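You operate a simulated robot arm through the tools that you are given. There is no shell and no other tool.

You are at the controls of a simulated two-armed robot. One attempt, no reset.

Task
Steam the blue tray of beads till the green lamp lights.
Fine: tray in the steam box; cover shut and latched and blue valve shut before the red valve opens; red valve shut after, and leave the box shut as it is.
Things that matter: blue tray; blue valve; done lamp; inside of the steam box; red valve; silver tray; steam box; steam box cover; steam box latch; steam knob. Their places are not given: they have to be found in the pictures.

It is judged by the outcome, as a careful person would: the job done as asked, and still so three seconds after it is handed in. It fails if anything else is knocked over, pushed out of place, dropped, spilled or broken. A push-on lid holds only when it is set on centred and level and pressed home; a screw cap is set on level and turned clockwise until tight.

Robot
Two 7-joint arms with fingered hands on one trunk that stands fixed in place. Base frame: the origin is at the foot of the trunk, x ahead of it, y to its left, z up. Readings come in mm, rad, newtons and seconds.
The left shoulder is at [21, 208, 1478], the right one opposite. Each reaches about 1152 mm from its shoulder. Payload 5 kg a hand.
Tool frame (each hand has its own): the origin (TCP) lies between the finger pads and is the grasp point; the fingertips stand 48 mm ahead of it; z points along the fingers, y is the line along which they close. The gripper opens to 160 mm; its body begins 56 mm behind the TCP. The gripper is a hand of 4 fingers: y runs from the thumb to the fingers, the wrist lies at [-26, -142, -252] in the tool frame, and closing takes about 1.5 s.
Orientation is that of the tool frame in the base frame, as a unit quaternion [x, y, z, w]. With the fingers straight down and the wrist toward the robot, the tool's x, y and z point along [0, 1, 0], [1, 0, 0] and [0, 0, -1] of the base frame.

Tools
- The arms move only by the tool jog_arm. It takes "left_moves", "right_moves" or both (then of equal length, played together; a hand with none holds still); each is a list of rows, each a list of 7 numbers: the opening in per cent of the stroke, from 0 (shut) to 100 (fully open), then the shift along the tool's x, y, z in mm, then the turn, a rotation vector about the tool's x, y, z in rad. In form: [[hand, tx, ty, tz, wx, wy, wz], ...]. A call has 1 to 20 rows; each row is the pose to reach, as a shift and turn from the pose commanded when the call began, along the tool's axes at that moment. A row lasts 0.2 s, in which the tool goes at most 50 mm and 0.15 rad; a call with a longer step from one row to the next is refused whole, and so is a gripper value outside its range. A pose out of reach is approached as far as the arm can. The call stops where the force on the tool passes 90 N (or 10 N more than at its start, if that is more) or the arm is blocked; 0.2 s more then pass. Each finger travels about 108 mm/s and halts on what it meets, pressing with about 29 N; the grip force reading is that of the motor and also rises with nothing between the fingers. The clock runs only during rows and for 0.2 s after the last one: add rows that repeat a pose to give the fingers time. It gives the time, the measured TCP pose, the force on the tool (base axes), the opening and the grip force at its end, in the units of the frame above (readings bear some noise), with the torque about the TCP (base axes, N m) and any sound that the robot's microphone picked up.
- Cameras (640 x 400 px; columns grow to the right, rows downward): "scene" is now at [86.3, -20.9, 1648.3]; the picture's right is [-0.27, -0.96, 0.00], its down [-0.71, 0.20, -0.67] and it looks along [0.65, -0.18, -0.74] (base axes); focal length 321 px, centre (320, 200). "left" rides on the left gripper at [-87, -133, -189] in its tool frame; the picture's right is [-0.83, -0.26, 0.49], its down [0.51, -0.71, 0.49] and it looks along [0.22, 0.66, 0.72] (tool axes); focal length 238 px, centre (320, 200). "right" rides on the right gripper at [87, -133, -189] in its tool frame; the picture's right is [-0.83, 0.26, -0.49], its down [-0.51, -0.71, 0.49] and it looks along [-0.22, 0.66, 0.72] (tool axes); focal length 238 px, centre (320, 200).
- capture(camera): a new picture of that camera. No time passes.
- raise_lower(by): moves the trunk up (or, below 0, down) by that many mm; the arms and the scene camera ride with it, the base frame stays. It gives what a move gives, with no picture.
- hand_shape(shape, hand): the hand has 4 fingers and takes this shape, open, in about a second: jaw (thumb against the fingers, like two jaws); tri (thumb and two fingers); tip (a fingertip pinch); poke (one finger out to press); point (the index stretched); flat (the hand flat); cup (the hand cupped); fist (a fist). The gripper value then closes the fingers along that shape, each until it touches; the sizes above hold for jaw. It gives what a move gives, with no picture.
- pan_tilt(pan, tilt): turns the head with the scene camera to pan (to the left, within 1.501 rad either way) and tilt (down, from -0.506 to 1.204), counted from straight ahead of the robot. It gives what a move gives.
- point_at(camera, pixels): there is no depth. For up to 12 entries [column, row, z] of the newest picture of that camera ("zoom" is the newest enlarged one), the place [x, y] in the base frame at which the ray of that pixel passes the height z, good to about 2 mm. No time passes.
- enlarge(camera, box): a new picture of the part [left, top, right, bottom] of that camera's present view, enlarged. No time passes.
- finish_job(): hands the job in; it is judged then, once.

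Leave the grippers open and the arms clear of the work at the hand-in unless told otherwise.

The tools are called as name(argument=value, ...) on one line, values as JSON. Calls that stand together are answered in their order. jog_arm: Moves the arms, as the interface text tells. Its arguments: {"type":"object","properties":{"left_moves":{"type":"array"},"right_moves":{"type":"array"}},"required":[]} The other tools are called the same way: raise_lower (by) moves the trunk up or down; hand_shape (shape, hand) gives the hand a shape; pan_tilt (pan, tilt) turns the head that bears the scene camera; capture (camera) takes a picture; point_at (camera, pixels) gives the place at which the rays of pixels pass given heights; enlarge (camera, box) takes an enlarged picture of a part of a camera's view; finish_job () hands the job in.

At the start:

```text
clock: 0.0
left_tcp_pos: [668.6, 201.6, 1279.2]
left_tcp_rot: [0.707, 0.707, -0.001, 0.0]
left_contact_force: [0.5, 0.6, -0.1]
left_torque: [-0.02, 0.0, -0.04]
left_finger_gap: 159.6
left_gripper_force: 0.1
left_shape: jaw
right_tcp_pos: [554.2, -335.0, 1333.2]
right_tcp_rot: [0.707, 0.707, 0.0, 0.0]
right_contact_force: [0.7, -0.2, 0.5]
right_torque: [-0.02, 0.0, 0.03]
right_finger_gap: 159.5
right_gripper_force: 0.1
right_shape: jaw
trunk travel left (down, up): [-480.0, 210.0]
head pan, tilt (commanded): [-0.278, 0.834]
```

scene: 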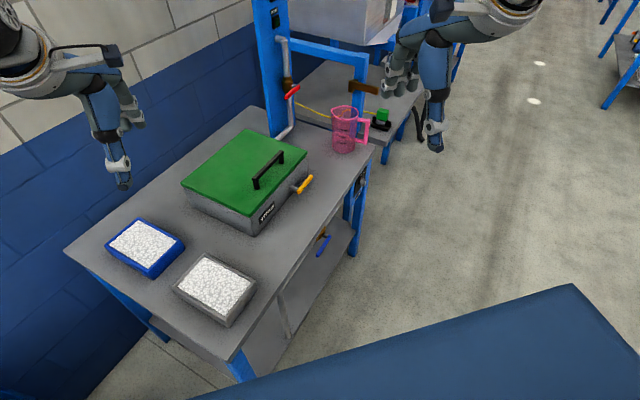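
right: 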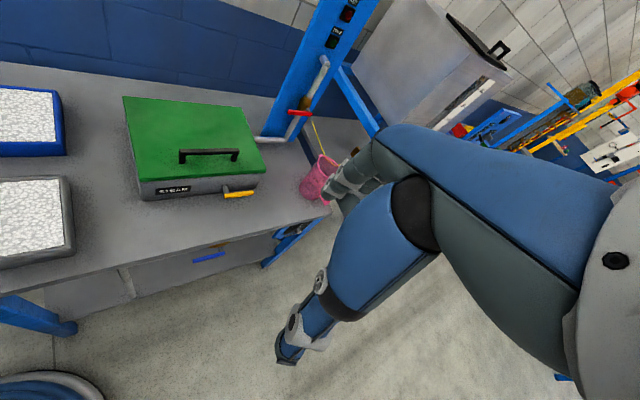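
left: 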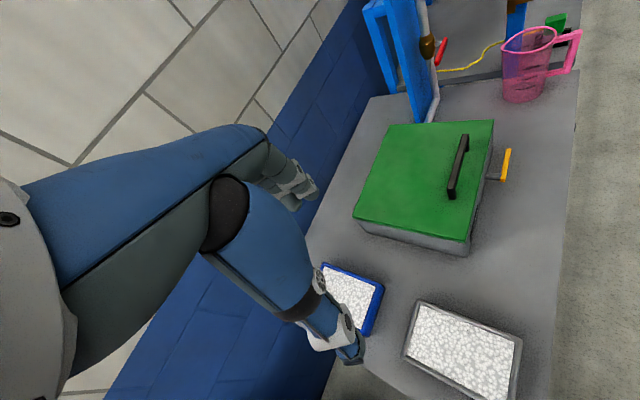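

I see a bench with a green-covered steam box (black handle, yellow latch/knob), a blue tray and a silver tray of beads, a red valve on a post, a blue valve under the front of the bench, and a pink jug. First I take closer looks.

enlarge(camera="scene", box=[170, 120, 330, 240])

enlarge(camera="scene", box=[240, 0, 400, 160])

enlarge(camera="scene", box=[60, 200, 380, 380])

enlarge(camera="right", box=[100, 80, 360, 280])

```text
3.33 times, centred on (250, 180) of scene
```

zoom: 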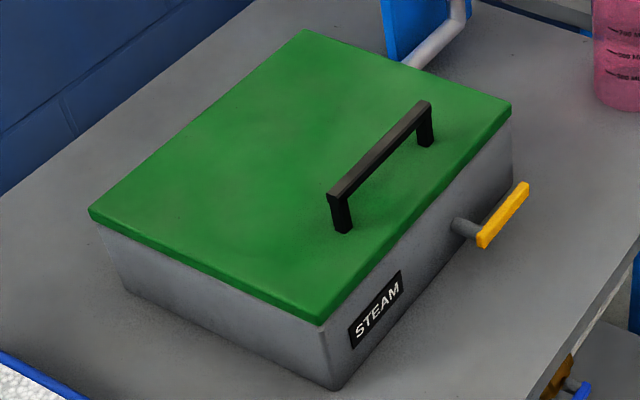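

```text
2.50 times, centred on (320, 80) of scene
```

zoom: 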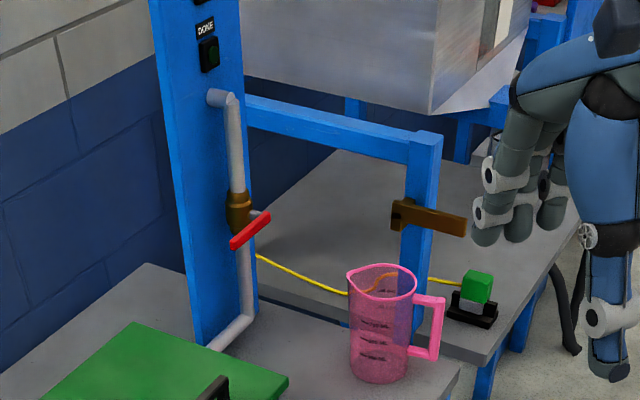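

```text
2.00 times, centred on (220, 290) of scene
```

zoom: 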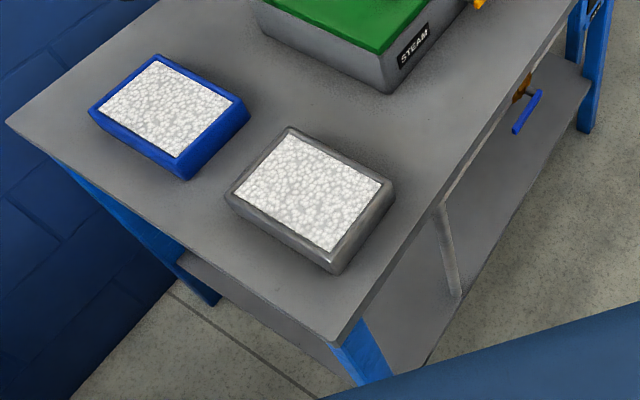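

```text
2.00 times, centred on (230, 180) of right
```

zoom: 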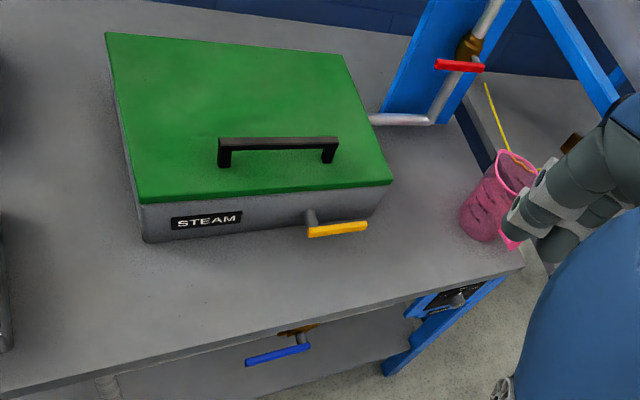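

To get heights I compare the same features from two cameras: the lid's four corners and the bench edge, at several assumed heights.

point_at(camera="scene", pixels=[[249.4, 217.5, 800], [249.4, 217.5, 1000], [307.6, 151.5, 800], [307.6, 151.5, 1000], [181, 183, 800], [181, 183, 1000], [245.5, 129, 800], [245.5, 129, 1000]])

point_at(camera="right", pixels=[[140, 181.5, 800], [140, 181.5, 1000], [266.5, 171, 800], [266.5, 171, 1000], [123.5, 96, 800], [123.5, 96, 1000], [241, 107.5, 800], [241, 107.5, 1000]])

enlarge(camera="left", box=[300, 80, 620, 280])

enlarge(camera="right", box=[160, 200, 352, 320])

```text
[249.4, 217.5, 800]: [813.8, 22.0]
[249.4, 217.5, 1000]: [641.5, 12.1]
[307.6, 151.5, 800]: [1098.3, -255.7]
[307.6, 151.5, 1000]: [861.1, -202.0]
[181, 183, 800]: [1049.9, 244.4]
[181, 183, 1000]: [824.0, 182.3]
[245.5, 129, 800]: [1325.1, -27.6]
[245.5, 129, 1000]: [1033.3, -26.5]
```

```text
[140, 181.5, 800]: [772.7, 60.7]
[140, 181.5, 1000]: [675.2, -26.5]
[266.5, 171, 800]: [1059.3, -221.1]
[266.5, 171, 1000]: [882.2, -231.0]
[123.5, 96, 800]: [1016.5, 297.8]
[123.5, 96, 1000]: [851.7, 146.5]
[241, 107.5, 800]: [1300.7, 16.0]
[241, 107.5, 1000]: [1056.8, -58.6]
```

```text
2.00 times, centred on (460, 180) of left
```

zoom: 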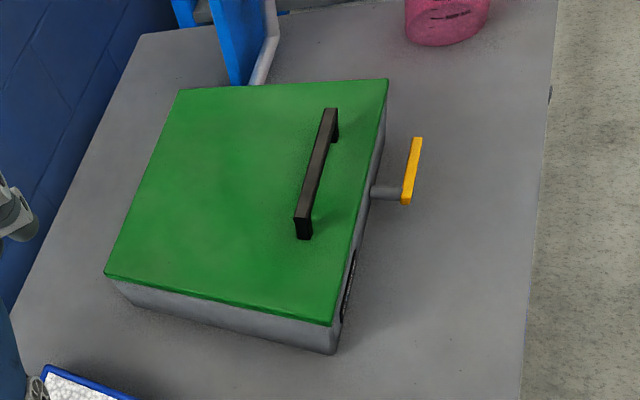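

```text
3.33 times, centred on (256, 260) of right
```

zoom: 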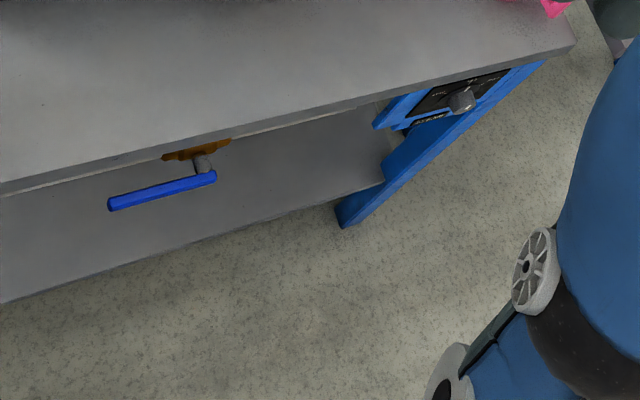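

The lid top comes out near z≈911, with the box front facing toward (-x,-y). Now I triangulate the bottom corner of the box, the valves and knob, and look closer at the knob and trays.

point_at(camera="scene", pixels=[[254.5, 237, 700], [254.5, 237, 900], [284.8, 97.2, 900], [284.8, 97.2, 1100], [300, 86, 900], [300, 86, 1100], [330, 236, 600], [330, 236, 800], [318, 256.5, 600], [318, 256.5, 800], [287.2, 85.2, 900], [287.2, 85.2, 1100]])

point_at(camera="right", pixels=[[144, 201.5, 700], [144, 201.5, 900], [288, 112, 900], [288, 112, 1100], [312, 114.5, 900], [312, 114.5, 1100], [224.5, 253.1, 600], [224.5, 253.1, 800], [193, 261.2, 600], [193, 261.2, 800], [304, 103.5, 900], [304, 103.5, 1100]])

enlarge(camera="scene", box=[300, 150, 396, 210])

enlarge(camera="right", box=[268, 210, 332, 250])

enlarge(camera="right", box=[250, 0, 410, 130])

```text
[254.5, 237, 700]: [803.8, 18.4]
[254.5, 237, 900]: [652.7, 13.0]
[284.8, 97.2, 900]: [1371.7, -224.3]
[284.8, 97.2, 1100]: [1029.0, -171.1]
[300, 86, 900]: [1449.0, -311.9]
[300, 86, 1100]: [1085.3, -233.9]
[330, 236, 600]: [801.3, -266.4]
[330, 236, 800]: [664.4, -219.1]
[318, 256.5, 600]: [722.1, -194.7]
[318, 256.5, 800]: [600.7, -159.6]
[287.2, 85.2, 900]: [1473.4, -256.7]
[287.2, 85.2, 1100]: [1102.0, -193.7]
```

```text
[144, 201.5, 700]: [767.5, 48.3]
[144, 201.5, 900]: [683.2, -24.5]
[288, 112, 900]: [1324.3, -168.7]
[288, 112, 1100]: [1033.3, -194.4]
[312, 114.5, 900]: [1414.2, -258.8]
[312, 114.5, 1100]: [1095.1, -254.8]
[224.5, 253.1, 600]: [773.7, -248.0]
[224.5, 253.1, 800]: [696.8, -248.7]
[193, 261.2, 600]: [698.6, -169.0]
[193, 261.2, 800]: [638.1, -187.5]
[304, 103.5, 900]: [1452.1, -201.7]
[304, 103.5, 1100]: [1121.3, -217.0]
```

```text
6.67 times, centred on (348, 180) of scene
```

zoom: 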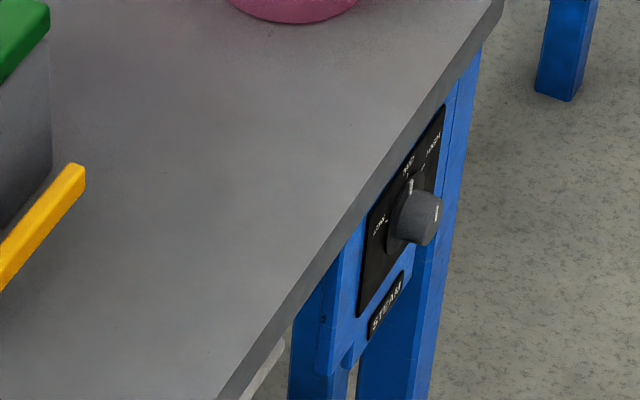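

```text
10.00 times, centred on (300, 230) of right
```

zoom: 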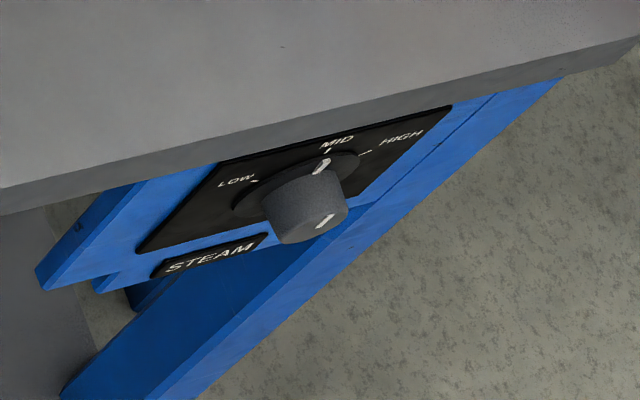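

```text
3.08 times, centred on (330, 65) of right
```

zoom: 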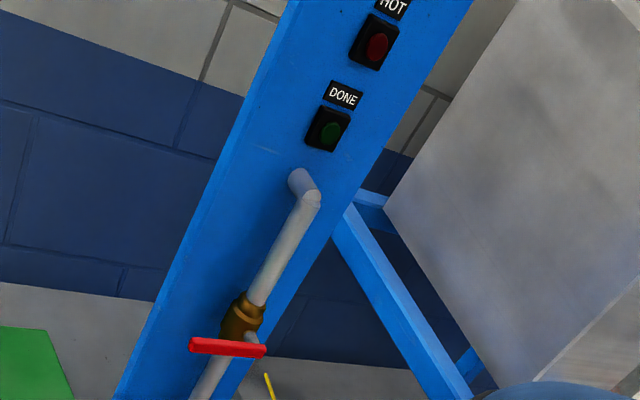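

Knob reads MID (left alone, since nothing asks to change it); DONE lamp is on the post above the red valve, unlit. Now I triangulate the handle, latch bar and tray corners.

point_at(camera="scene", pixels=[[253.9, 178.5, 850], [253.9, 178.5, 1000], [281.5, 151.5, 850], [281.5, 151.5, 1000], [298.6, 192, 750], [298.6, 192, 950], [311.5, 176, 750], [311.5, 176, 950]])

point_at(camera="right", pixels=[[181, 151, 850], [181, 151, 1000], [237.5, 151, 850], [237.5, 151, 1000], [225, 196, 750], [225, 196, 950], [253.5, 193, 750], [253.5, 193, 950]])

enlarge(camera="scene", box=[90, 200, 282, 320])

enlarge(camera="left", box=[290, 250, 530, 400])

enlarge(camera="right", box=[180, 140, 276, 200])

```text
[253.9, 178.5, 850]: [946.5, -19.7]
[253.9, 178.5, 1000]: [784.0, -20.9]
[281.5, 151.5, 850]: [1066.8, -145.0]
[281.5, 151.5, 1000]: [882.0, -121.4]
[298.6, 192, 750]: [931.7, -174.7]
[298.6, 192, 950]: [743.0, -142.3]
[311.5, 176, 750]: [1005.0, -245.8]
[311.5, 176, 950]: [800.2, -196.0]
```

```text
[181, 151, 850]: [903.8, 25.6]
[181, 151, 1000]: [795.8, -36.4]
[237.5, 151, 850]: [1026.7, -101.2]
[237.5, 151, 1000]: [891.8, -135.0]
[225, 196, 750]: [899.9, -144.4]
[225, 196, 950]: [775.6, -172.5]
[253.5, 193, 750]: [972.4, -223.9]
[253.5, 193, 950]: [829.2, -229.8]
```

```text
3.33 times, centred on (186, 260) of scene
```

zoom: 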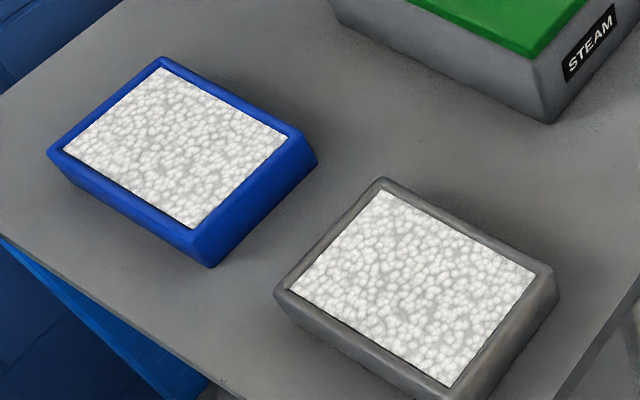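

```text
2.67 times, centred on (410, 325) of left
```

zoom: 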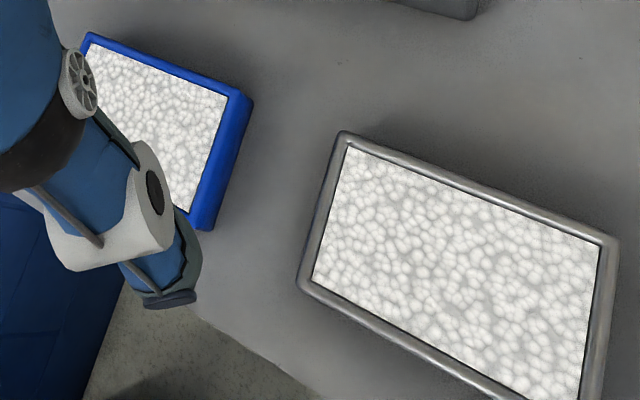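

```text
6.67 times, centred on (228, 170) of right
```

zoom: 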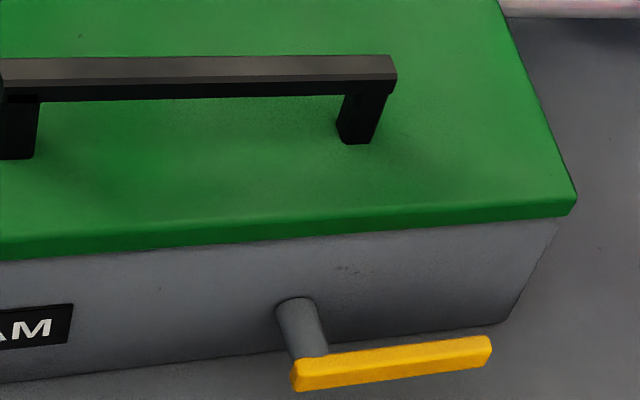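

Next I triangulate the blue tray and silver tray rim corners from scene and left cameras.

point_at(camera="scene", pixels=[[104.4, 245.6, 800], [104.4, 245.6, 850], [138.9, 217.4, 800], [138.9, 217.4, 850], [181.5, 241.1, 800], [181.5, 241.1, 850], [147, 271, 800], [147, 271, 850], [153, 280.4, 800], [185.4, 248, 800], [204.9, 253.4, 850], [256.5, 281, 850]])

point_at(camera="left", pixels=[[323.7, 262.4, 800], [323.7, 262.4, 850], [383.7, 286.7, 800], [383.7, 286.7, 850], [366.9, 335.5, 800], [366.9, 335.5, 850], [417.9, 300, 800], [417.9, 300, 850], [521, 339.6, 800], [521, 339.6, 850], [402.5, 357.5, 800], [402.5, 357.5, 850]])

```text
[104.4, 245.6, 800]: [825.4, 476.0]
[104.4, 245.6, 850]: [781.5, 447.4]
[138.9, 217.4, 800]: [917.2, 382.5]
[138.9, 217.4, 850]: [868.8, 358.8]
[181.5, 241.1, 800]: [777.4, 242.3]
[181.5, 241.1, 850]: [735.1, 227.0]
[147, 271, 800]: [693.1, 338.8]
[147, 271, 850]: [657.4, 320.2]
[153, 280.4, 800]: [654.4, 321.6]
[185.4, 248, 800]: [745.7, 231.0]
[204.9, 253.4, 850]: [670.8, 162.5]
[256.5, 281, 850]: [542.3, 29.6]
```

```text
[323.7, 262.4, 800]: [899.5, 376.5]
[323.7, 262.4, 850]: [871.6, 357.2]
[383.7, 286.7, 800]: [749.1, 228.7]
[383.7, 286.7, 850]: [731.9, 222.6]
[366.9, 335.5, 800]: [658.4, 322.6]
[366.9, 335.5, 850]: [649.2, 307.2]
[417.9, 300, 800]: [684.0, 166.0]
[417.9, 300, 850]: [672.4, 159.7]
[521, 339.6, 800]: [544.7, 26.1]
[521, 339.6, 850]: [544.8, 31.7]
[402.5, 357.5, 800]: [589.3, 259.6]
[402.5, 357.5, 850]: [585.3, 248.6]
```

The trays sit at z≈800–845 (blue tray centre ≈ (765, 340), about 125×185 mm, turned 45°). The red lever and far side of the box need lower shoulders, so I lower the trunk 250 mm; both hands stay well above the bench.

raise_lower(by=-250)

capture(camera="scene")

capture(camera="right")

capture(camera="left")

```text
clock: 2.6
left_tcp_pos: [668.9, 201.7, 1028.5]
left_tcp_rot: [0.707, 0.707, -0.001, 0.001]
left_contact_force: [0.0, -0.3, -0.4]
left_torque: [0.01, 0.01, -0.01]
left_finger_gap: 159.9
left_gripper_force: 0.0
left_shape: jaw
right_tcp_pos: [554.4, -336.2, 1084.1]
right_tcp_rot: [0.707, 0.707, 0.0, 0.0]
right_contact_force: [0.1, -0.1, 1.0]
right_torque: [0.0, -0.02, -0.03]
right_finger_gap: 159.6
right_gripper_force: 0.1
right_shape: jaw
trunk travel left (down, up): [-230.0, 460.0]
head pan, tilt (commanded): [-0.278, 0.834]
```

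```text
taken
```

scene: 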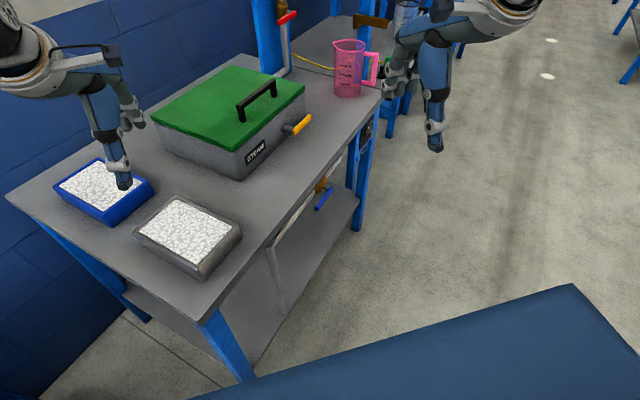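

```text
taken
```

right: 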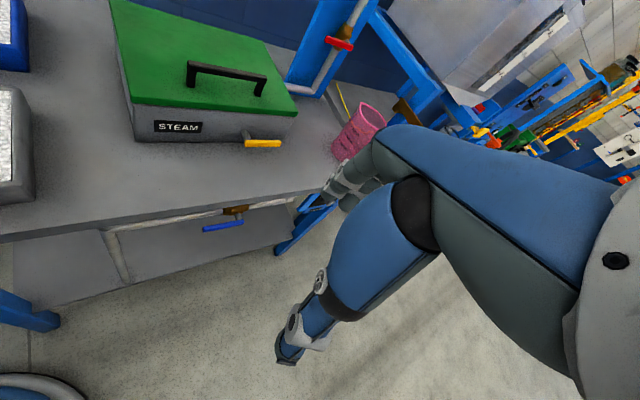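

```text
taken
```

left: 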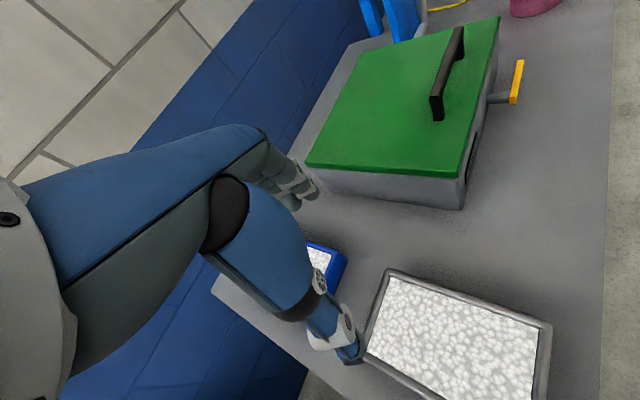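

I zoom into the blue valve, the box front and the red valve from the new viewpoint.

enlarge(camera="right", box=[90, 170, 314, 310])

enlarge(camera="right", box=[120, 40, 312, 160])

enlarge(camera="right", box=[290, 0, 418, 80])

enlarge(camera="scene", box=[240, 100, 400, 240])

```text
2.86 times, centred on (202, 240) of right
```

zoom: 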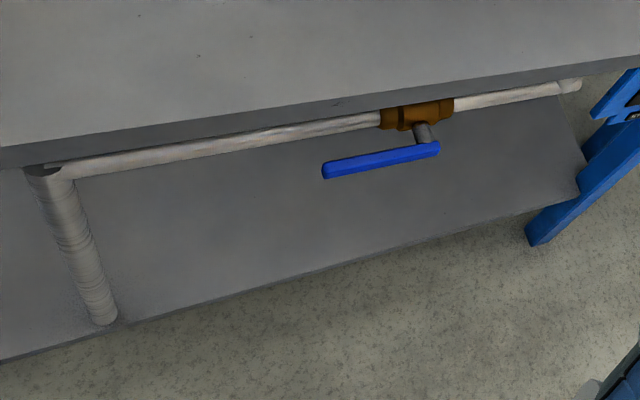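

```text
3.33 times, centred on (216, 100) of right
```

zoom: 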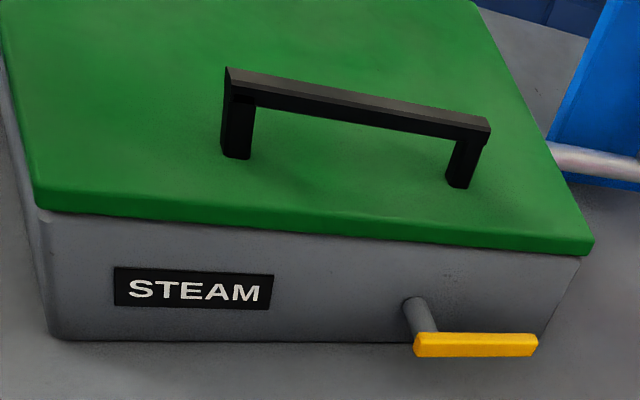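

```text
5.00 times, centred on (354, 40) of right
```

zoom: 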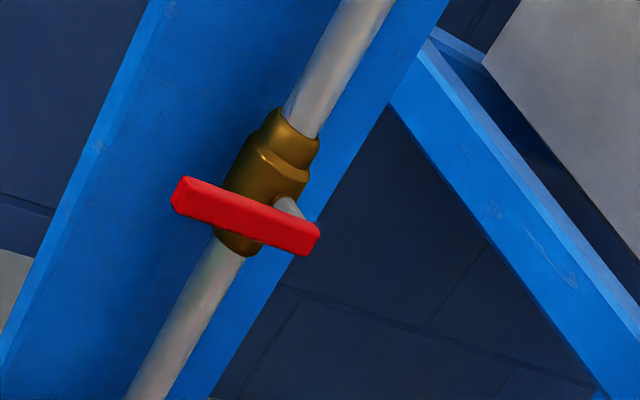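

```text
2.86 times, centred on (320, 170) of scene
```

zoom: 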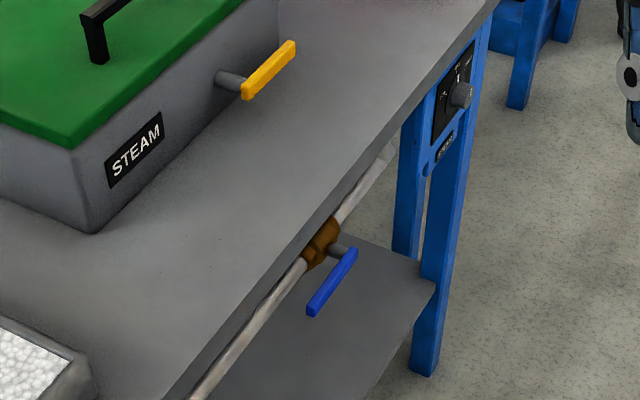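

The blue lever lies along its horizontal drain pipe, so that valve is open now; the red lever is across its vertical pipe, so shut. I refine positions by triangulating again with the new views: lid corners, handle ends, bench front edge, latch and levers.

enlarge(camera="scene", box=[146, 60, 322, 170])

point_at(camera="right", pixels=[[90, 221.5, 800], [202.3, 276, 686], [204.5, 229.5, 686], [242, 221.5, 686], [188, 62.5, 965], [266, 79, 965], [132, 103, 911], [298, 113, 911], [244.5, 144, 849], [281, 143.5, 849], [326, 38.5, 1050], [353, 48, 1050]])

```text
3.64 times, centred on (234, 115) of scene
```

zoom: 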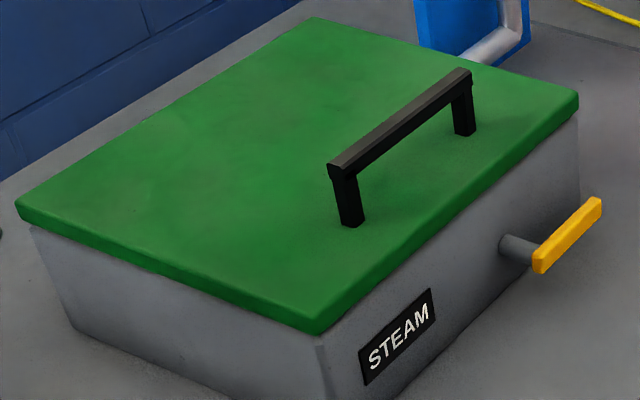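

```text
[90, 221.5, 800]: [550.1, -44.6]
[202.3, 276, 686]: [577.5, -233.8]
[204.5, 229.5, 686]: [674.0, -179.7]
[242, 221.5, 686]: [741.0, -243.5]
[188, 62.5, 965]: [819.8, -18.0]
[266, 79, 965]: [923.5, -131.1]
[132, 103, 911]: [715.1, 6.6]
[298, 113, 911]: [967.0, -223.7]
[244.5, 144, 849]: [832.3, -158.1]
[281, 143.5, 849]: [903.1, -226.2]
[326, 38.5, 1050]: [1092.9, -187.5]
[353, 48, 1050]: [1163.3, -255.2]
```

Now the red valve region from the scene camera at its new height.

enlarge(camera="scene", box=[230, 0, 390, 100])

pan_tilt(pan=-0.2, tilt=0.45)

capture(camera="scene")

```text
4.00 times, centred on (310, 50) of scene
```

zoom: 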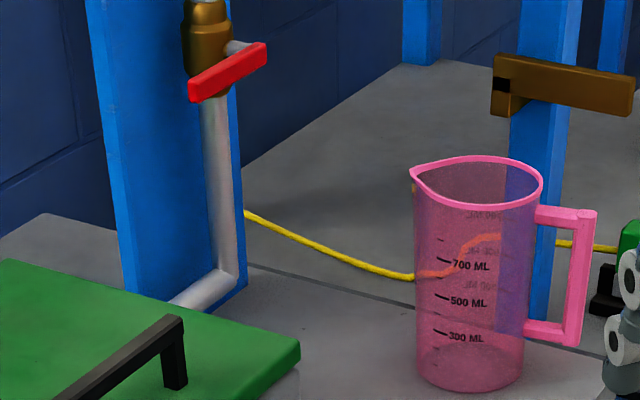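

```text
clock: 3.4
left_tcp_pos: [668.5, 201.1, 1028.6]
left_tcp_rot: [0.707, 0.707, 0.0, -0.001]
left_contact_force: [0.6, 0.1, 0.1]
left_torque: [0.0, 0.0, -0.01]
left_finger_gap: 159.7
left_gripper_force: 0.0
left_shape: jaw
right_tcp_pos: [554.0, -336.9, 1084.1]
right_tcp_rot: [0.707, 0.707, 0.0, 0.0]
right_contact_force: [0.5, 0.7, 0.4]
right_torque: [-0.01, 0.0, 0.04]
right_finger_gap: 159.5
right_gripper_force: 0.1
right_shape: jaw
trunk travel left (down, up): [-230.0, 460.0]
head pan, tilt (commanded): [-0.201, 0.45]
```

```text
taken
```

scene: 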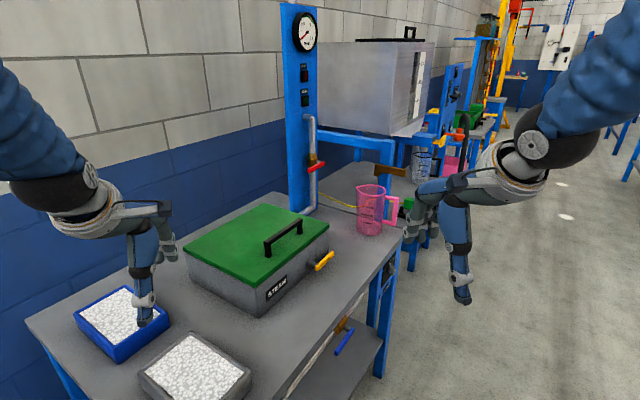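

I zoom on the post and jug in this view and triangulate them.

enlarge(camera="scene", box=[256, 0, 416, 100])

enlarge(camera="scene", box=[270, 140, 430, 240])

enlarge(camera="scene", box=[180, 200, 340, 300])

```text
4.00 times, centred on (336, 50) of scene
```

zoom: 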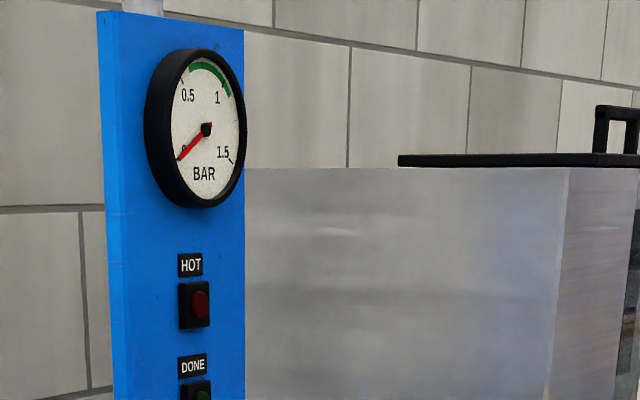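

```text
4.00 times, centred on (350, 190) of scene
```

zoom: 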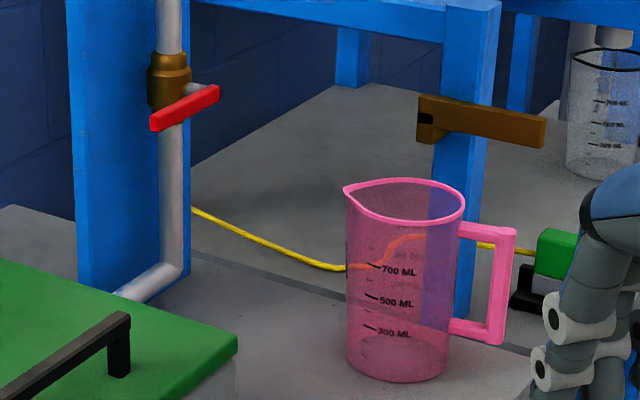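

```text
4.00 times, centred on (260, 250) of scene
```

zoom: 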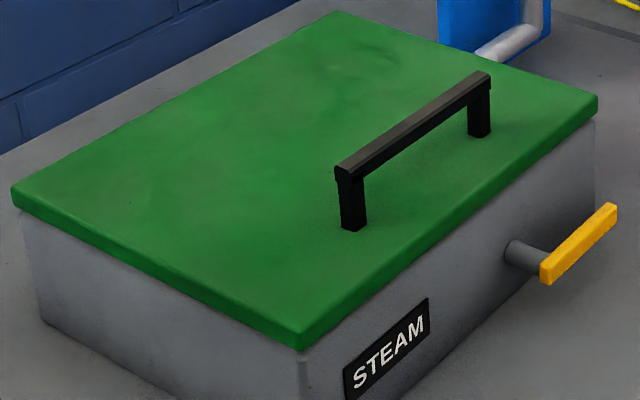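

point_at(camera="scene", pixels=[[309.3, 170.5, 1000], [309.3, 170.5, 1100], [323.3, 163.8, 1000], [323.3, 163.8, 1100], [369.3, 230.5, 800], [356.5, 229, 800], [382, 230, 800], [394, 222, 870], [357, 188, 950], [264.5, 244, 965], [301, 219.5, 965], [255, 287.5, 905]])

point_at(camera="right", pixels=[[326, 38.5, 1000], [326, 38.5, 1100], [353, 48, 1000], [353, 48, 1100], [345, 157, 800], [332, 152, 800]])

```text
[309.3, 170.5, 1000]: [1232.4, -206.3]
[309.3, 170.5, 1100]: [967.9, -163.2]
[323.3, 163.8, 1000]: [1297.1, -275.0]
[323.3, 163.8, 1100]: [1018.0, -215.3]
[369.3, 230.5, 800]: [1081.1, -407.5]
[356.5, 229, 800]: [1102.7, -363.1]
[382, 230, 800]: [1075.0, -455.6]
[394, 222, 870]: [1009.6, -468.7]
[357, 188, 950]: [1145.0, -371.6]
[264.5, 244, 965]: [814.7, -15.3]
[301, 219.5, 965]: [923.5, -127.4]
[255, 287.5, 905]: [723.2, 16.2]
```

```text
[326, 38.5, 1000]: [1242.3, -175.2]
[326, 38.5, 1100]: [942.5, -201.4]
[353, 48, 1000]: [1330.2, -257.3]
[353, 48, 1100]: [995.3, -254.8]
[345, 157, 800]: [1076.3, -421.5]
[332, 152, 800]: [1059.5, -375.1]
```

Geometry found (bench axes run at 45°): lid top z≈911, handle bar centre ≈ (872,-75) top z≈965, jug at (1081,-410), red lever z≈1043 around (1120,-187)–(1175,-252). First job: try the cover. I bring the right hand above the handle, turned 45° so its jaws close across the bar.

jog_arm(right_moves=[[100, 26.1, 31.8, 0.9, 0, 0, -0.0785], [100, 52.2, 63.6, 1.8, 0, 0, -0.157], [90, 78.3, 95.4, 2.7, 0, 0, -0.2355], [80, 104.4, 127.2, 3.6, 0, 0, -0.314], [70, 130.5, 159, 4.5, 0, 0, -0.3925], [65, 156.6, 190.8, 5.4, 0, 0, -0.471], [65, 182.7, 222.6, 6.3, 0, 0, -0.5495], [65, 208.8, 254.4, 7.2, 0, 0, -0.628], [65, 234.9, 286.2, 8.1, 0, 0, -0.7065], [65, 261, 318, 9, 0, 0, -0.785], [65, 261, 318, 9, 0, 0, -0.785]])

capture(camera="scene")

capture(camera="right")

```text
clock: 5.8
left_tcp_pos: [667.4, 201.6, 1029.7]
left_tcp_rot: [0.707, 0.707, 0.0, 0.0]
left_contact_force: [-1.0, 0.4, -0.1]
left_torque: [0.03, -0.04, 0.01]
left_finger_gap: 159.9
left_gripper_force: 0.0
left_shape: jaw
right_tcp_pos: [872.9, -76.1, 1075.9]
right_tcp_rot: [0.382, 0.924, 0.0, -0.001]
right_contact_force: [-0.1, -1.1, 1.0]
right_torque: [0.05, -0.06, -0.01]
right_finger_gap: 104.1
right_gripper_force: 0.2
right_shape: jaw
trunk travel left (down, up): [-230.0, 460.0]
head pan, tilt (commanded): [-0.201, 0.45]
```

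```text
taken
```

scene: 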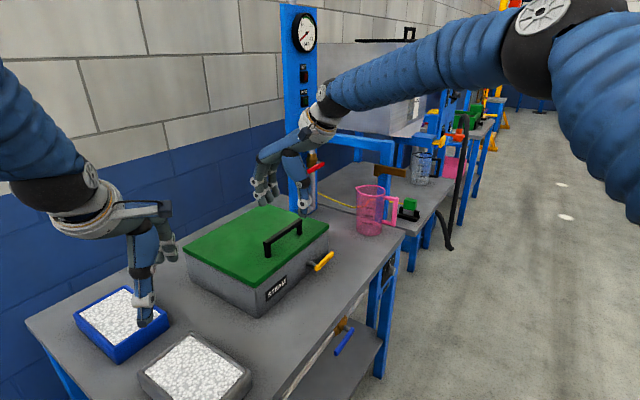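

```text
taken
```

right: 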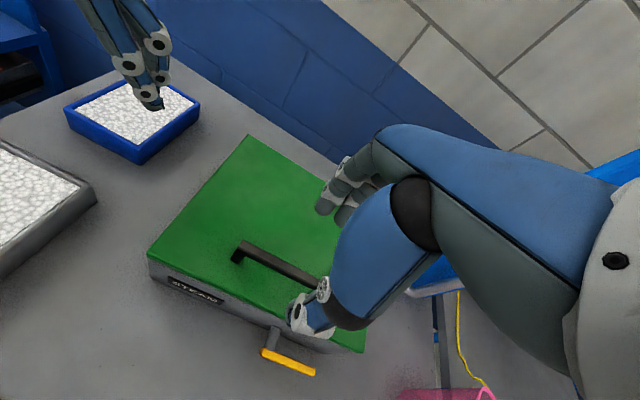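

The bar lies between thumb (300,315) and fingers (330,205) in the right view. I descend about 108 mm to straddle the bar, fingertips stopping just above the lid.

jog_arm(right_moves=[[65, 0, 0, 30, 0, 0, 0], [65, 0, 0, 60, 0, 0, 0], [65, 0, 0, 85, 0, 0, 0], [65, 0, 0, 100, 0, 0, 0], [65, 0, 0, 106, 0, 0, 0], [65, 0, 0, 106, 0, 0, 0]])

enlarge(camera="scene", box=[200, 160, 360, 280])

capture(camera="right")

```text
clock: 7.2
left_tcp_pos: [667.5, 202.4, 1030.0]
left_tcp_rot: [0.707, 0.707, 0.0, 0.0]
left_contact_force: [-0.6, 0.3, -0.3]
left_torque: [-0.01, -0.02, 0.01]
left_finger_gap: 159.3
left_gripper_force: 0.0
left_shape: jaw
right_tcp_pos: [872.6, -75.2, 969.6]
right_tcp_rot: [0.383, 0.924, 0.0, 0.001]
right_contact_force: [0.3, 0.3, 8.0]
right_torque: [0.3, -0.45, -0.04]
right_finger_gap: 104.2
right_gripper_force: 0.1
right_shape: jaw
trunk travel left (down, up): [-230.0, 460.0]
head pan, tilt (commanded): [-0.201, 0.45]
```

```text
3.33 times, centred on (280, 220) of scene
```

zoom: 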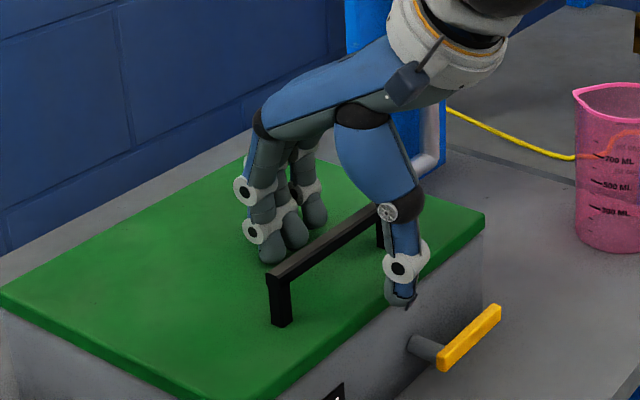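

```text
taken
```

right: 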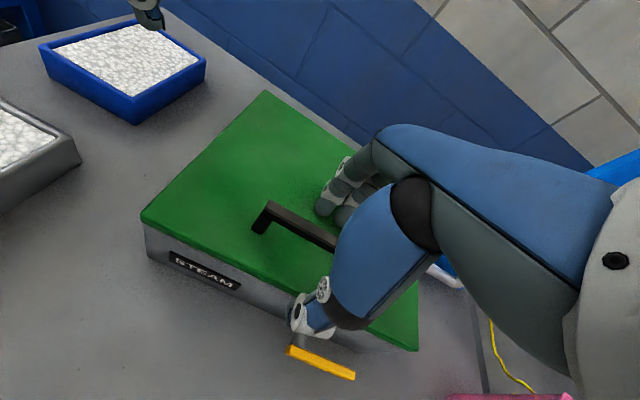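

The tips lightly touch the lid (8 N). I raise 8 mm and close on the bar.

jog_arm(right_moves=[[65, 0, 0, -8, 0, 0, 0], [45, 0, 0, -8, 0, 0, 0], [25, 0, 0, -8, 0, 0, 0], [5, 0, 0, -8, 0, 0, 0], [0, 0, 0, -8, 0, 0, 0], [0, 0, 0, -8, 0, 0, 0], [0, 0, 0, -8, 0, 0, 0], [0, 0, 0, -8, 0, 0, 0]])

enlarge(camera="scene", box=[200, 160, 360, 280])

enlarge(camera="left", box=[300, 0, 540, 150])

```text
clock: 9.0
left_tcp_pos: [668.7, 202.0, 1028.6]
left_tcp_rot: [0.707, 0.707, 0.0, -0.001]
left_contact_force: [0.1, -0.5, 0.0]
left_torque: [0.0, 0.0, -0.02]
left_finger_gap: 159.7
left_gripper_force: 0.0
left_shape: jaw
right_tcp_pos: [871.4, -76.7, 976.1]
right_tcp_rot: [0.383, 0.924, -0.001, -0.001]
right_contact_force: [-3.4, -0.8, -2.4]
right_torque: [0.05, 0.1, 0.09]
right_finger_gap: 0.0
right_gripper_force: 29.4
right_shape: jaw
trunk travel left (down, up): [-230.0, 460.0]
head pan, tilt (commanded): [-0.201, 0.45]
```

```text
3.33 times, centred on (280, 220) of scene
```

zoom: 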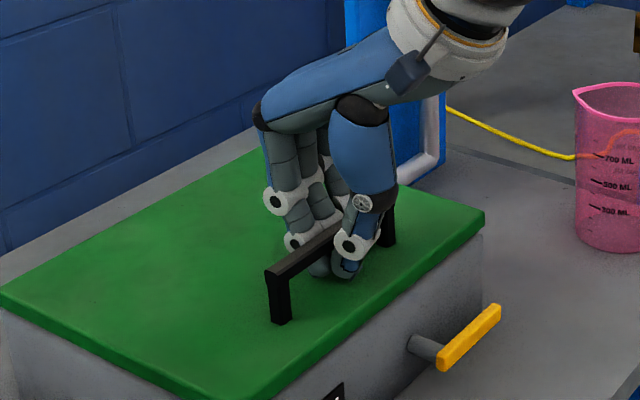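

```text
2.67 times, centred on (420, 75) of left
```

zoom: 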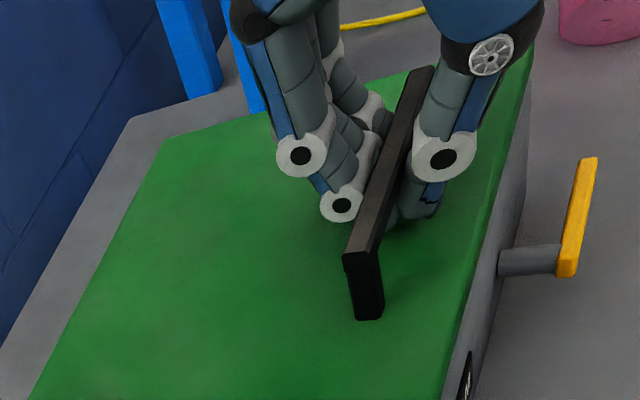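

The fingers are hooked right round the bar (gap 0, tips under it). I lift gently along the hinge arc (hinge along the back edge) for the first 10° to see if the cover is free.

jog_arm(right_moves=[[0, 0, 1.5, -5, 0.01, 0, 0], [0, 0, 3.1, -10.4, 0.0218, 0, 0], [0, 0, 5, -15.5, 0.033, 0, 0], [0, 0, 6.7, -20.7, 0.0436, 0, 0], [0, 0, 8.7, -26, 0.055, 0, 0], [0, 0, 10.7, -30.8, 0.0655, 0, 0], [0, 0, 15.2, -40.7, 0.0873, 0, 0]])

enlarge(camera="scene", box=[180, 140, 372, 300])

```text
clock: 10.6
left_tcp_pos: [668.3, 201.4, 1028.3]
left_tcp_rot: [0.707, 0.707, 0.0, 0.0]
left_contact_force: [0.6, -0.1, -0.6]
left_torque: [0.02, 0.01, 0.04]
left_finger_gap: 159.3
left_gripper_force: 0.0
left_shape: jaw
right_tcp_pos: [882.8, -64.9, 1019.1]
right_tcp_rot: [0.382, 0.923, -0.04, -0.017]
right_contact_force: [-3.9, -2.7, 0.3]
right_torque: [-0.03, 0.19, 0.11]
right_finger_gap: 0.0
right_gripper_force: 28.8
right_shape: jaw
trunk travel left (down, up): [-230.0, 460.0]
head pan, tilt (commanded): [-0.201, 0.45]
```

```text
2.50 times, centred on (276, 220) of scene
```

zoom: 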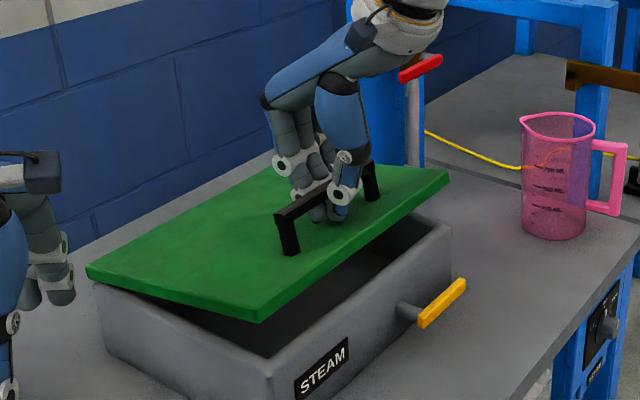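

The cover is free and swings on its back hinge. I continue along the arc to about 50°, rotating the hand half as much as the lid.

jog_arm(right_moves=[[0, 0, 9.4, -19.7, 0.0436, 0, 0], [0, 0, 18.7, -39.4, 0.0873, 0, 0], [0, 0, 31, -57.6, 0.131, 0, 0], [0, 0, 44, -75.2, 0.1745, 0, 0], [0, 0, 59, -91, 0.218, 0, 0], [0, 0, 75, -106.1, 0.2618, 0, 0], [0, 0, 92.6, -119, 0.3054, 0, 0], [0, 0, 111.2, -131.2, 0.349, 0, 0]])

enlarge(camera="scene", box=[180, 100, 372, 260])

capture(camera="right")

capture(camera="left")

```text
clock: 11.8
left_tcp_pos: [670.6, 201.5, 1025.3]
left_tcp_rot: [0.707, 0.707, -0.003, -0.001]
left_contact_force: [-1.5, 0.8, 0.8]
left_torque: [-0.04, -0.13, 0.03]
left_finger_gap: 159.9
left_gripper_force: 0.1
left_shape: jaw
right_tcp_pos: [881.4, -30.7, 1071.0]
right_tcp_rot: [0.381, 0.913, -0.134, -0.056]
right_contact_force: [41.1, 4.7, -30.3]
right_torque: [0.08, -0.42, -0.17]
right_finger_gap: 0.0
right_gripper_force: 28.7
right_shape: jaw
right hand out of reach, approached as far as the arm can: row 3, 4, 5
trunk travel left (down, up): [-230.0, 460.0]
head pan, tilt (commanded): [-0.201, 0.45]
stopped in row 5 (right hand): the arm was blocked; the commanded pose is now the measured one
```

```text
2.50 times, centred on (276, 180) of scene
```

zoom: 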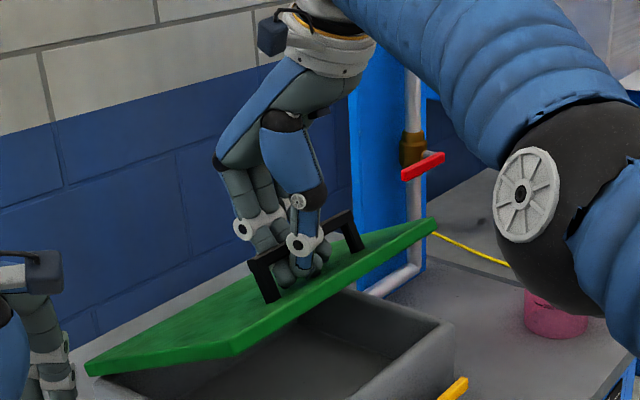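

```text
taken
```

right: 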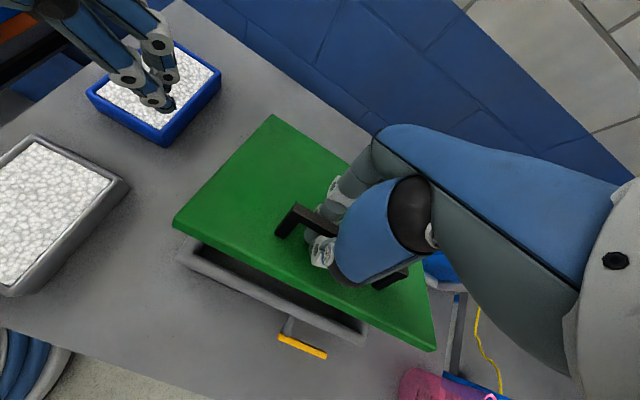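

```text
taken
```

left: 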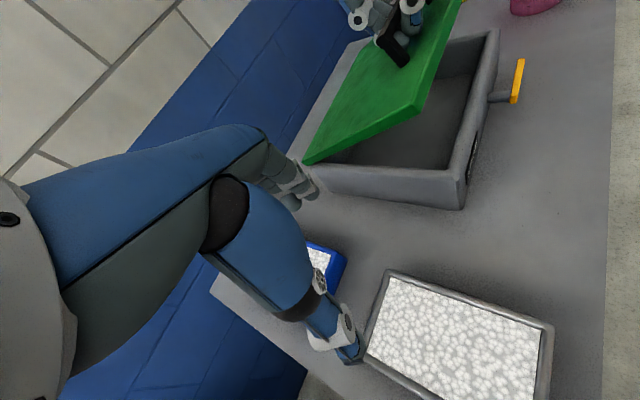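

The right arm ran out of reach because tilting back pushes its wrist away; the lid is now at roughly 23°. Pitching the hand the other way (fingers forward) brings the wrist closer. I ease the strain, re-pitch the hand about the bar, and lift to about 30°.

jog_arm(right_moves=[[0, -4, 6.7, 4.3, -0.117, 0, 0], [0, -8, 4.4, 4.6, -0.239, 0, 0], [0, -12, 7.2, -6.7, -0.344, 0, 0], [0, -16, 12.9, -21.8, -0.431, 0, 0]])

enlarge(camera="scene", box=[180, 100, 372, 260])

enlarge(camera="left", box=[280, 0, 536, 160])

```text
clock: 12.8
left_tcp_pos: [668.6, 201.4, 1028.0]
left_tcp_rot: [0.708, 0.707, 0.001, 0.001]
left_contact_force: [-0.7, -0.2, 0.1]
left_torque: [0.02, -0.01, 0.01]
left_finger_gap: 159.9
left_gripper_force: 0.2
left_shape: jaw
right_tcp_pos: [971.3, -22.1, 1103.9]
right_tcp_rot: [0.382, 0.922, 0.063, 0.026]
right_contact_force: [0.0, -1.9, -3.1]
right_torque: [0.01, -0.03, -0.01]
right_finger_gap: 0.2
right_gripper_force: 28.6
right_shape: jaw
right hand out of reach, approached as far as the arm can: row 1, 2, 3, 4
trunk travel left (down, up): [-230.0, 460.0]
head pan, tilt (commanded): [-0.201, 0.45]
```

```text
2.50 times, centred on (276, 180) of scene
```

zoom: 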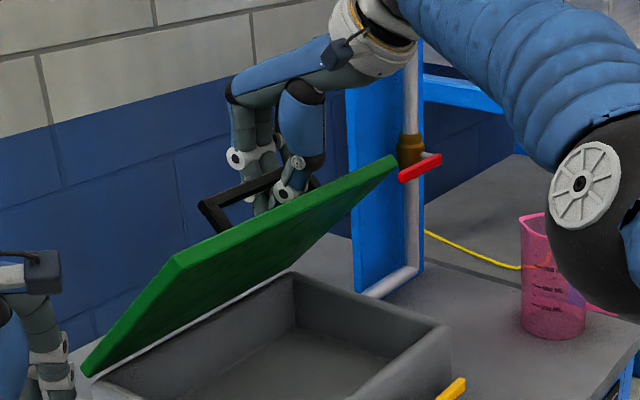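

```text
2.50 times, centred on (408, 80) of left
```

zoom: 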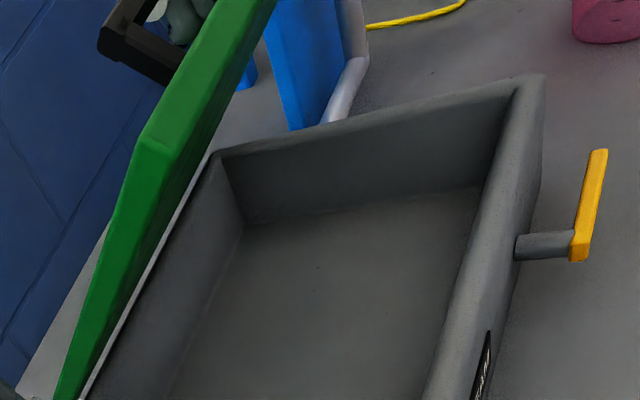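

The lid is now at roughly 45° with tiny force, and the box interior is visible. I hold one row to see where the commanded pose stands.

jog_arm(right_moves=[[0, 0, 0, 0, 0, 0, 0], [0, 0, 0, 0, 0, 0, 0]])

capture(camera="right")

```text
clock: 13.4
left_tcp_pos: [666.2, 200.9, 1028.4]
left_tcp_rot: [0.707, 0.707, 0.0, 0.0]
left_contact_force: [-1.1, -0.7, -0.4]
left_torque: [0.02, -0.03, -0.04]
left_finger_gap: 159.9
left_gripper_force: 0.0
left_shape: jaw
right_tcp_pos: [970.8, -21.1, 1105.1]
right_tcp_rot: [0.381, 0.922, 0.064, 0.025]
right_contact_force: [-0.2, -3.0, -1.3]
right_torque: [-0.02, -0.01, 0.03]
right_finger_gap: 0.0
right_gripper_force: 28.9
right_shape: jaw
trunk travel left (down, up): [-230.0, 460.0]
head pan, tilt (commanded): [-0.201, 0.45]
```

```text
taken
```

right: 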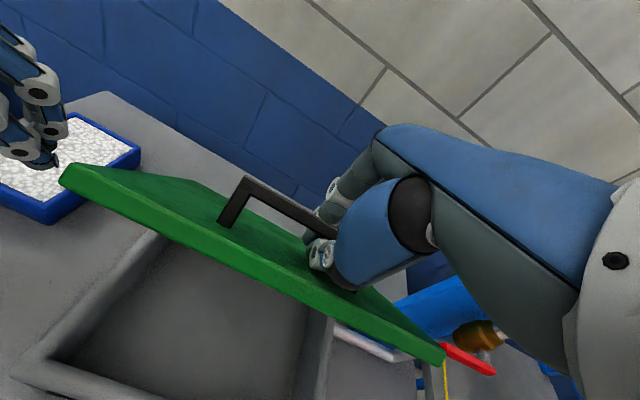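

point_at(camera="scene", pixels=[[219.2, 204.8, 1050], [219.2, 204.8, 1100], [219.2, 204.8, 1150], [306, 162.8, 1050], [306, 162.8, 1100], [306, 162.8, 1150]])

```text
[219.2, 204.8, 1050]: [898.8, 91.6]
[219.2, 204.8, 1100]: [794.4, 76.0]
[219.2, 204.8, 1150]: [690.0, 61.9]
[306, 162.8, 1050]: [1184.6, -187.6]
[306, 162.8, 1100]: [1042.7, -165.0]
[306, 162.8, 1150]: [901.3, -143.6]
```

The lid corner triangulates to a lid angle of about 45°, matching a hinge at z≈900 on the back edge, and the force is near zero. I continue to about 60° while pitching the fingers forward.

jog_arm(right_moves=[[0, 2.5, 10.6, -4.2, -0.036, 0, 0], [0, 5, 21.2, -8.4, -0.073, 0, 0], [0, 7.5, 31.5, -11.4, -0.108, 0, 0], [0, 10, 41.8, -14.4, -0.143, 0, 0], [0, 12.5, 52.4, -16.5, -0.178, 0, 0], [0, 15, 63, -18.6, -0.213, 0, 0]])

enlarge(camera="scene", box=[180, 80, 372, 240])

```text
clock: 14.8
left_tcp_pos: [667.7, 199.6, 1030.7]
left_tcp_rot: [0.708, 0.707, 0.001, 0.0]
left_contact_force: [0.6, 0.0, -0.3]
left_torque: [0.0, -0.01, -0.01]
left_finger_gap: 159.7
left_gripper_force: 0.0
left_shape: jaw
right_tcp_pos: [1003.3, 28.1, 1136.0]
right_tcp_rot: [0.378, 0.909, 0.164, 0.07]
right_contact_force: [-2.3, -28.5, 14.8]
right_torque: [-2.2, 2.76, 1.08]
right_finger_gap: 0.2
right_gripper_force: 29.3
right_shape: jaw
trunk travel left (down, up): [-230.0, 460.0]
head pan, tilt (commanded): [-0.201, 0.45]
```

```text
2.50 times, centred on (276, 160) of scene
```

zoom: 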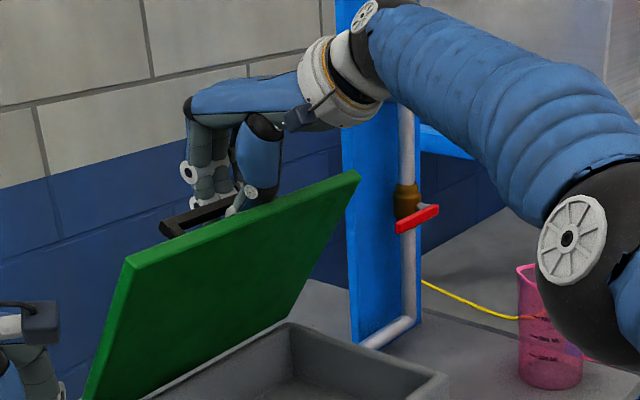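

Some force shows up now (thumb against the lid edge). I measure the lid angle from its top corners, at (199,185) and (291,150).

point_at(camera="scene", pixels=[[199.2, 183, 1100], [199.2, 183, 1150], [199.2, 183, 1200], [291.2, 149, 1100], [291.2, 149, 1150], [291.2, 149, 1200]])

capture(camera="right")

capture(camera="left")

```text
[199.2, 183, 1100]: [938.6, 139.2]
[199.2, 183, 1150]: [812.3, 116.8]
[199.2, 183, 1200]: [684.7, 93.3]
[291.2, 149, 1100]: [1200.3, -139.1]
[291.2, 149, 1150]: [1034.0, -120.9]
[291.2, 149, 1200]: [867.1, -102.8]
```

```text
taken
```

right: 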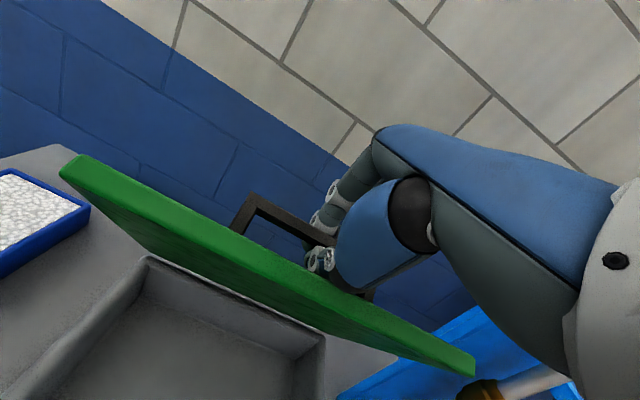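

```text
taken
```

left: 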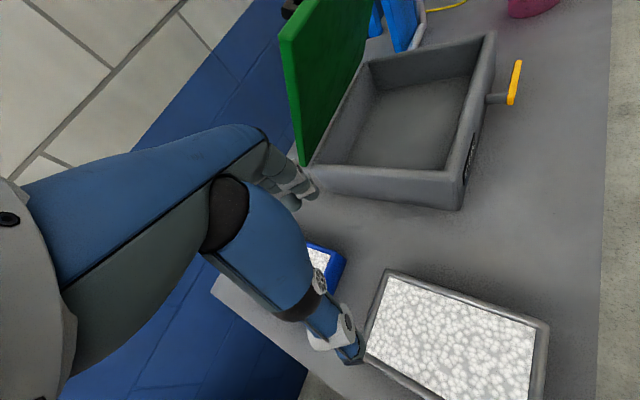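

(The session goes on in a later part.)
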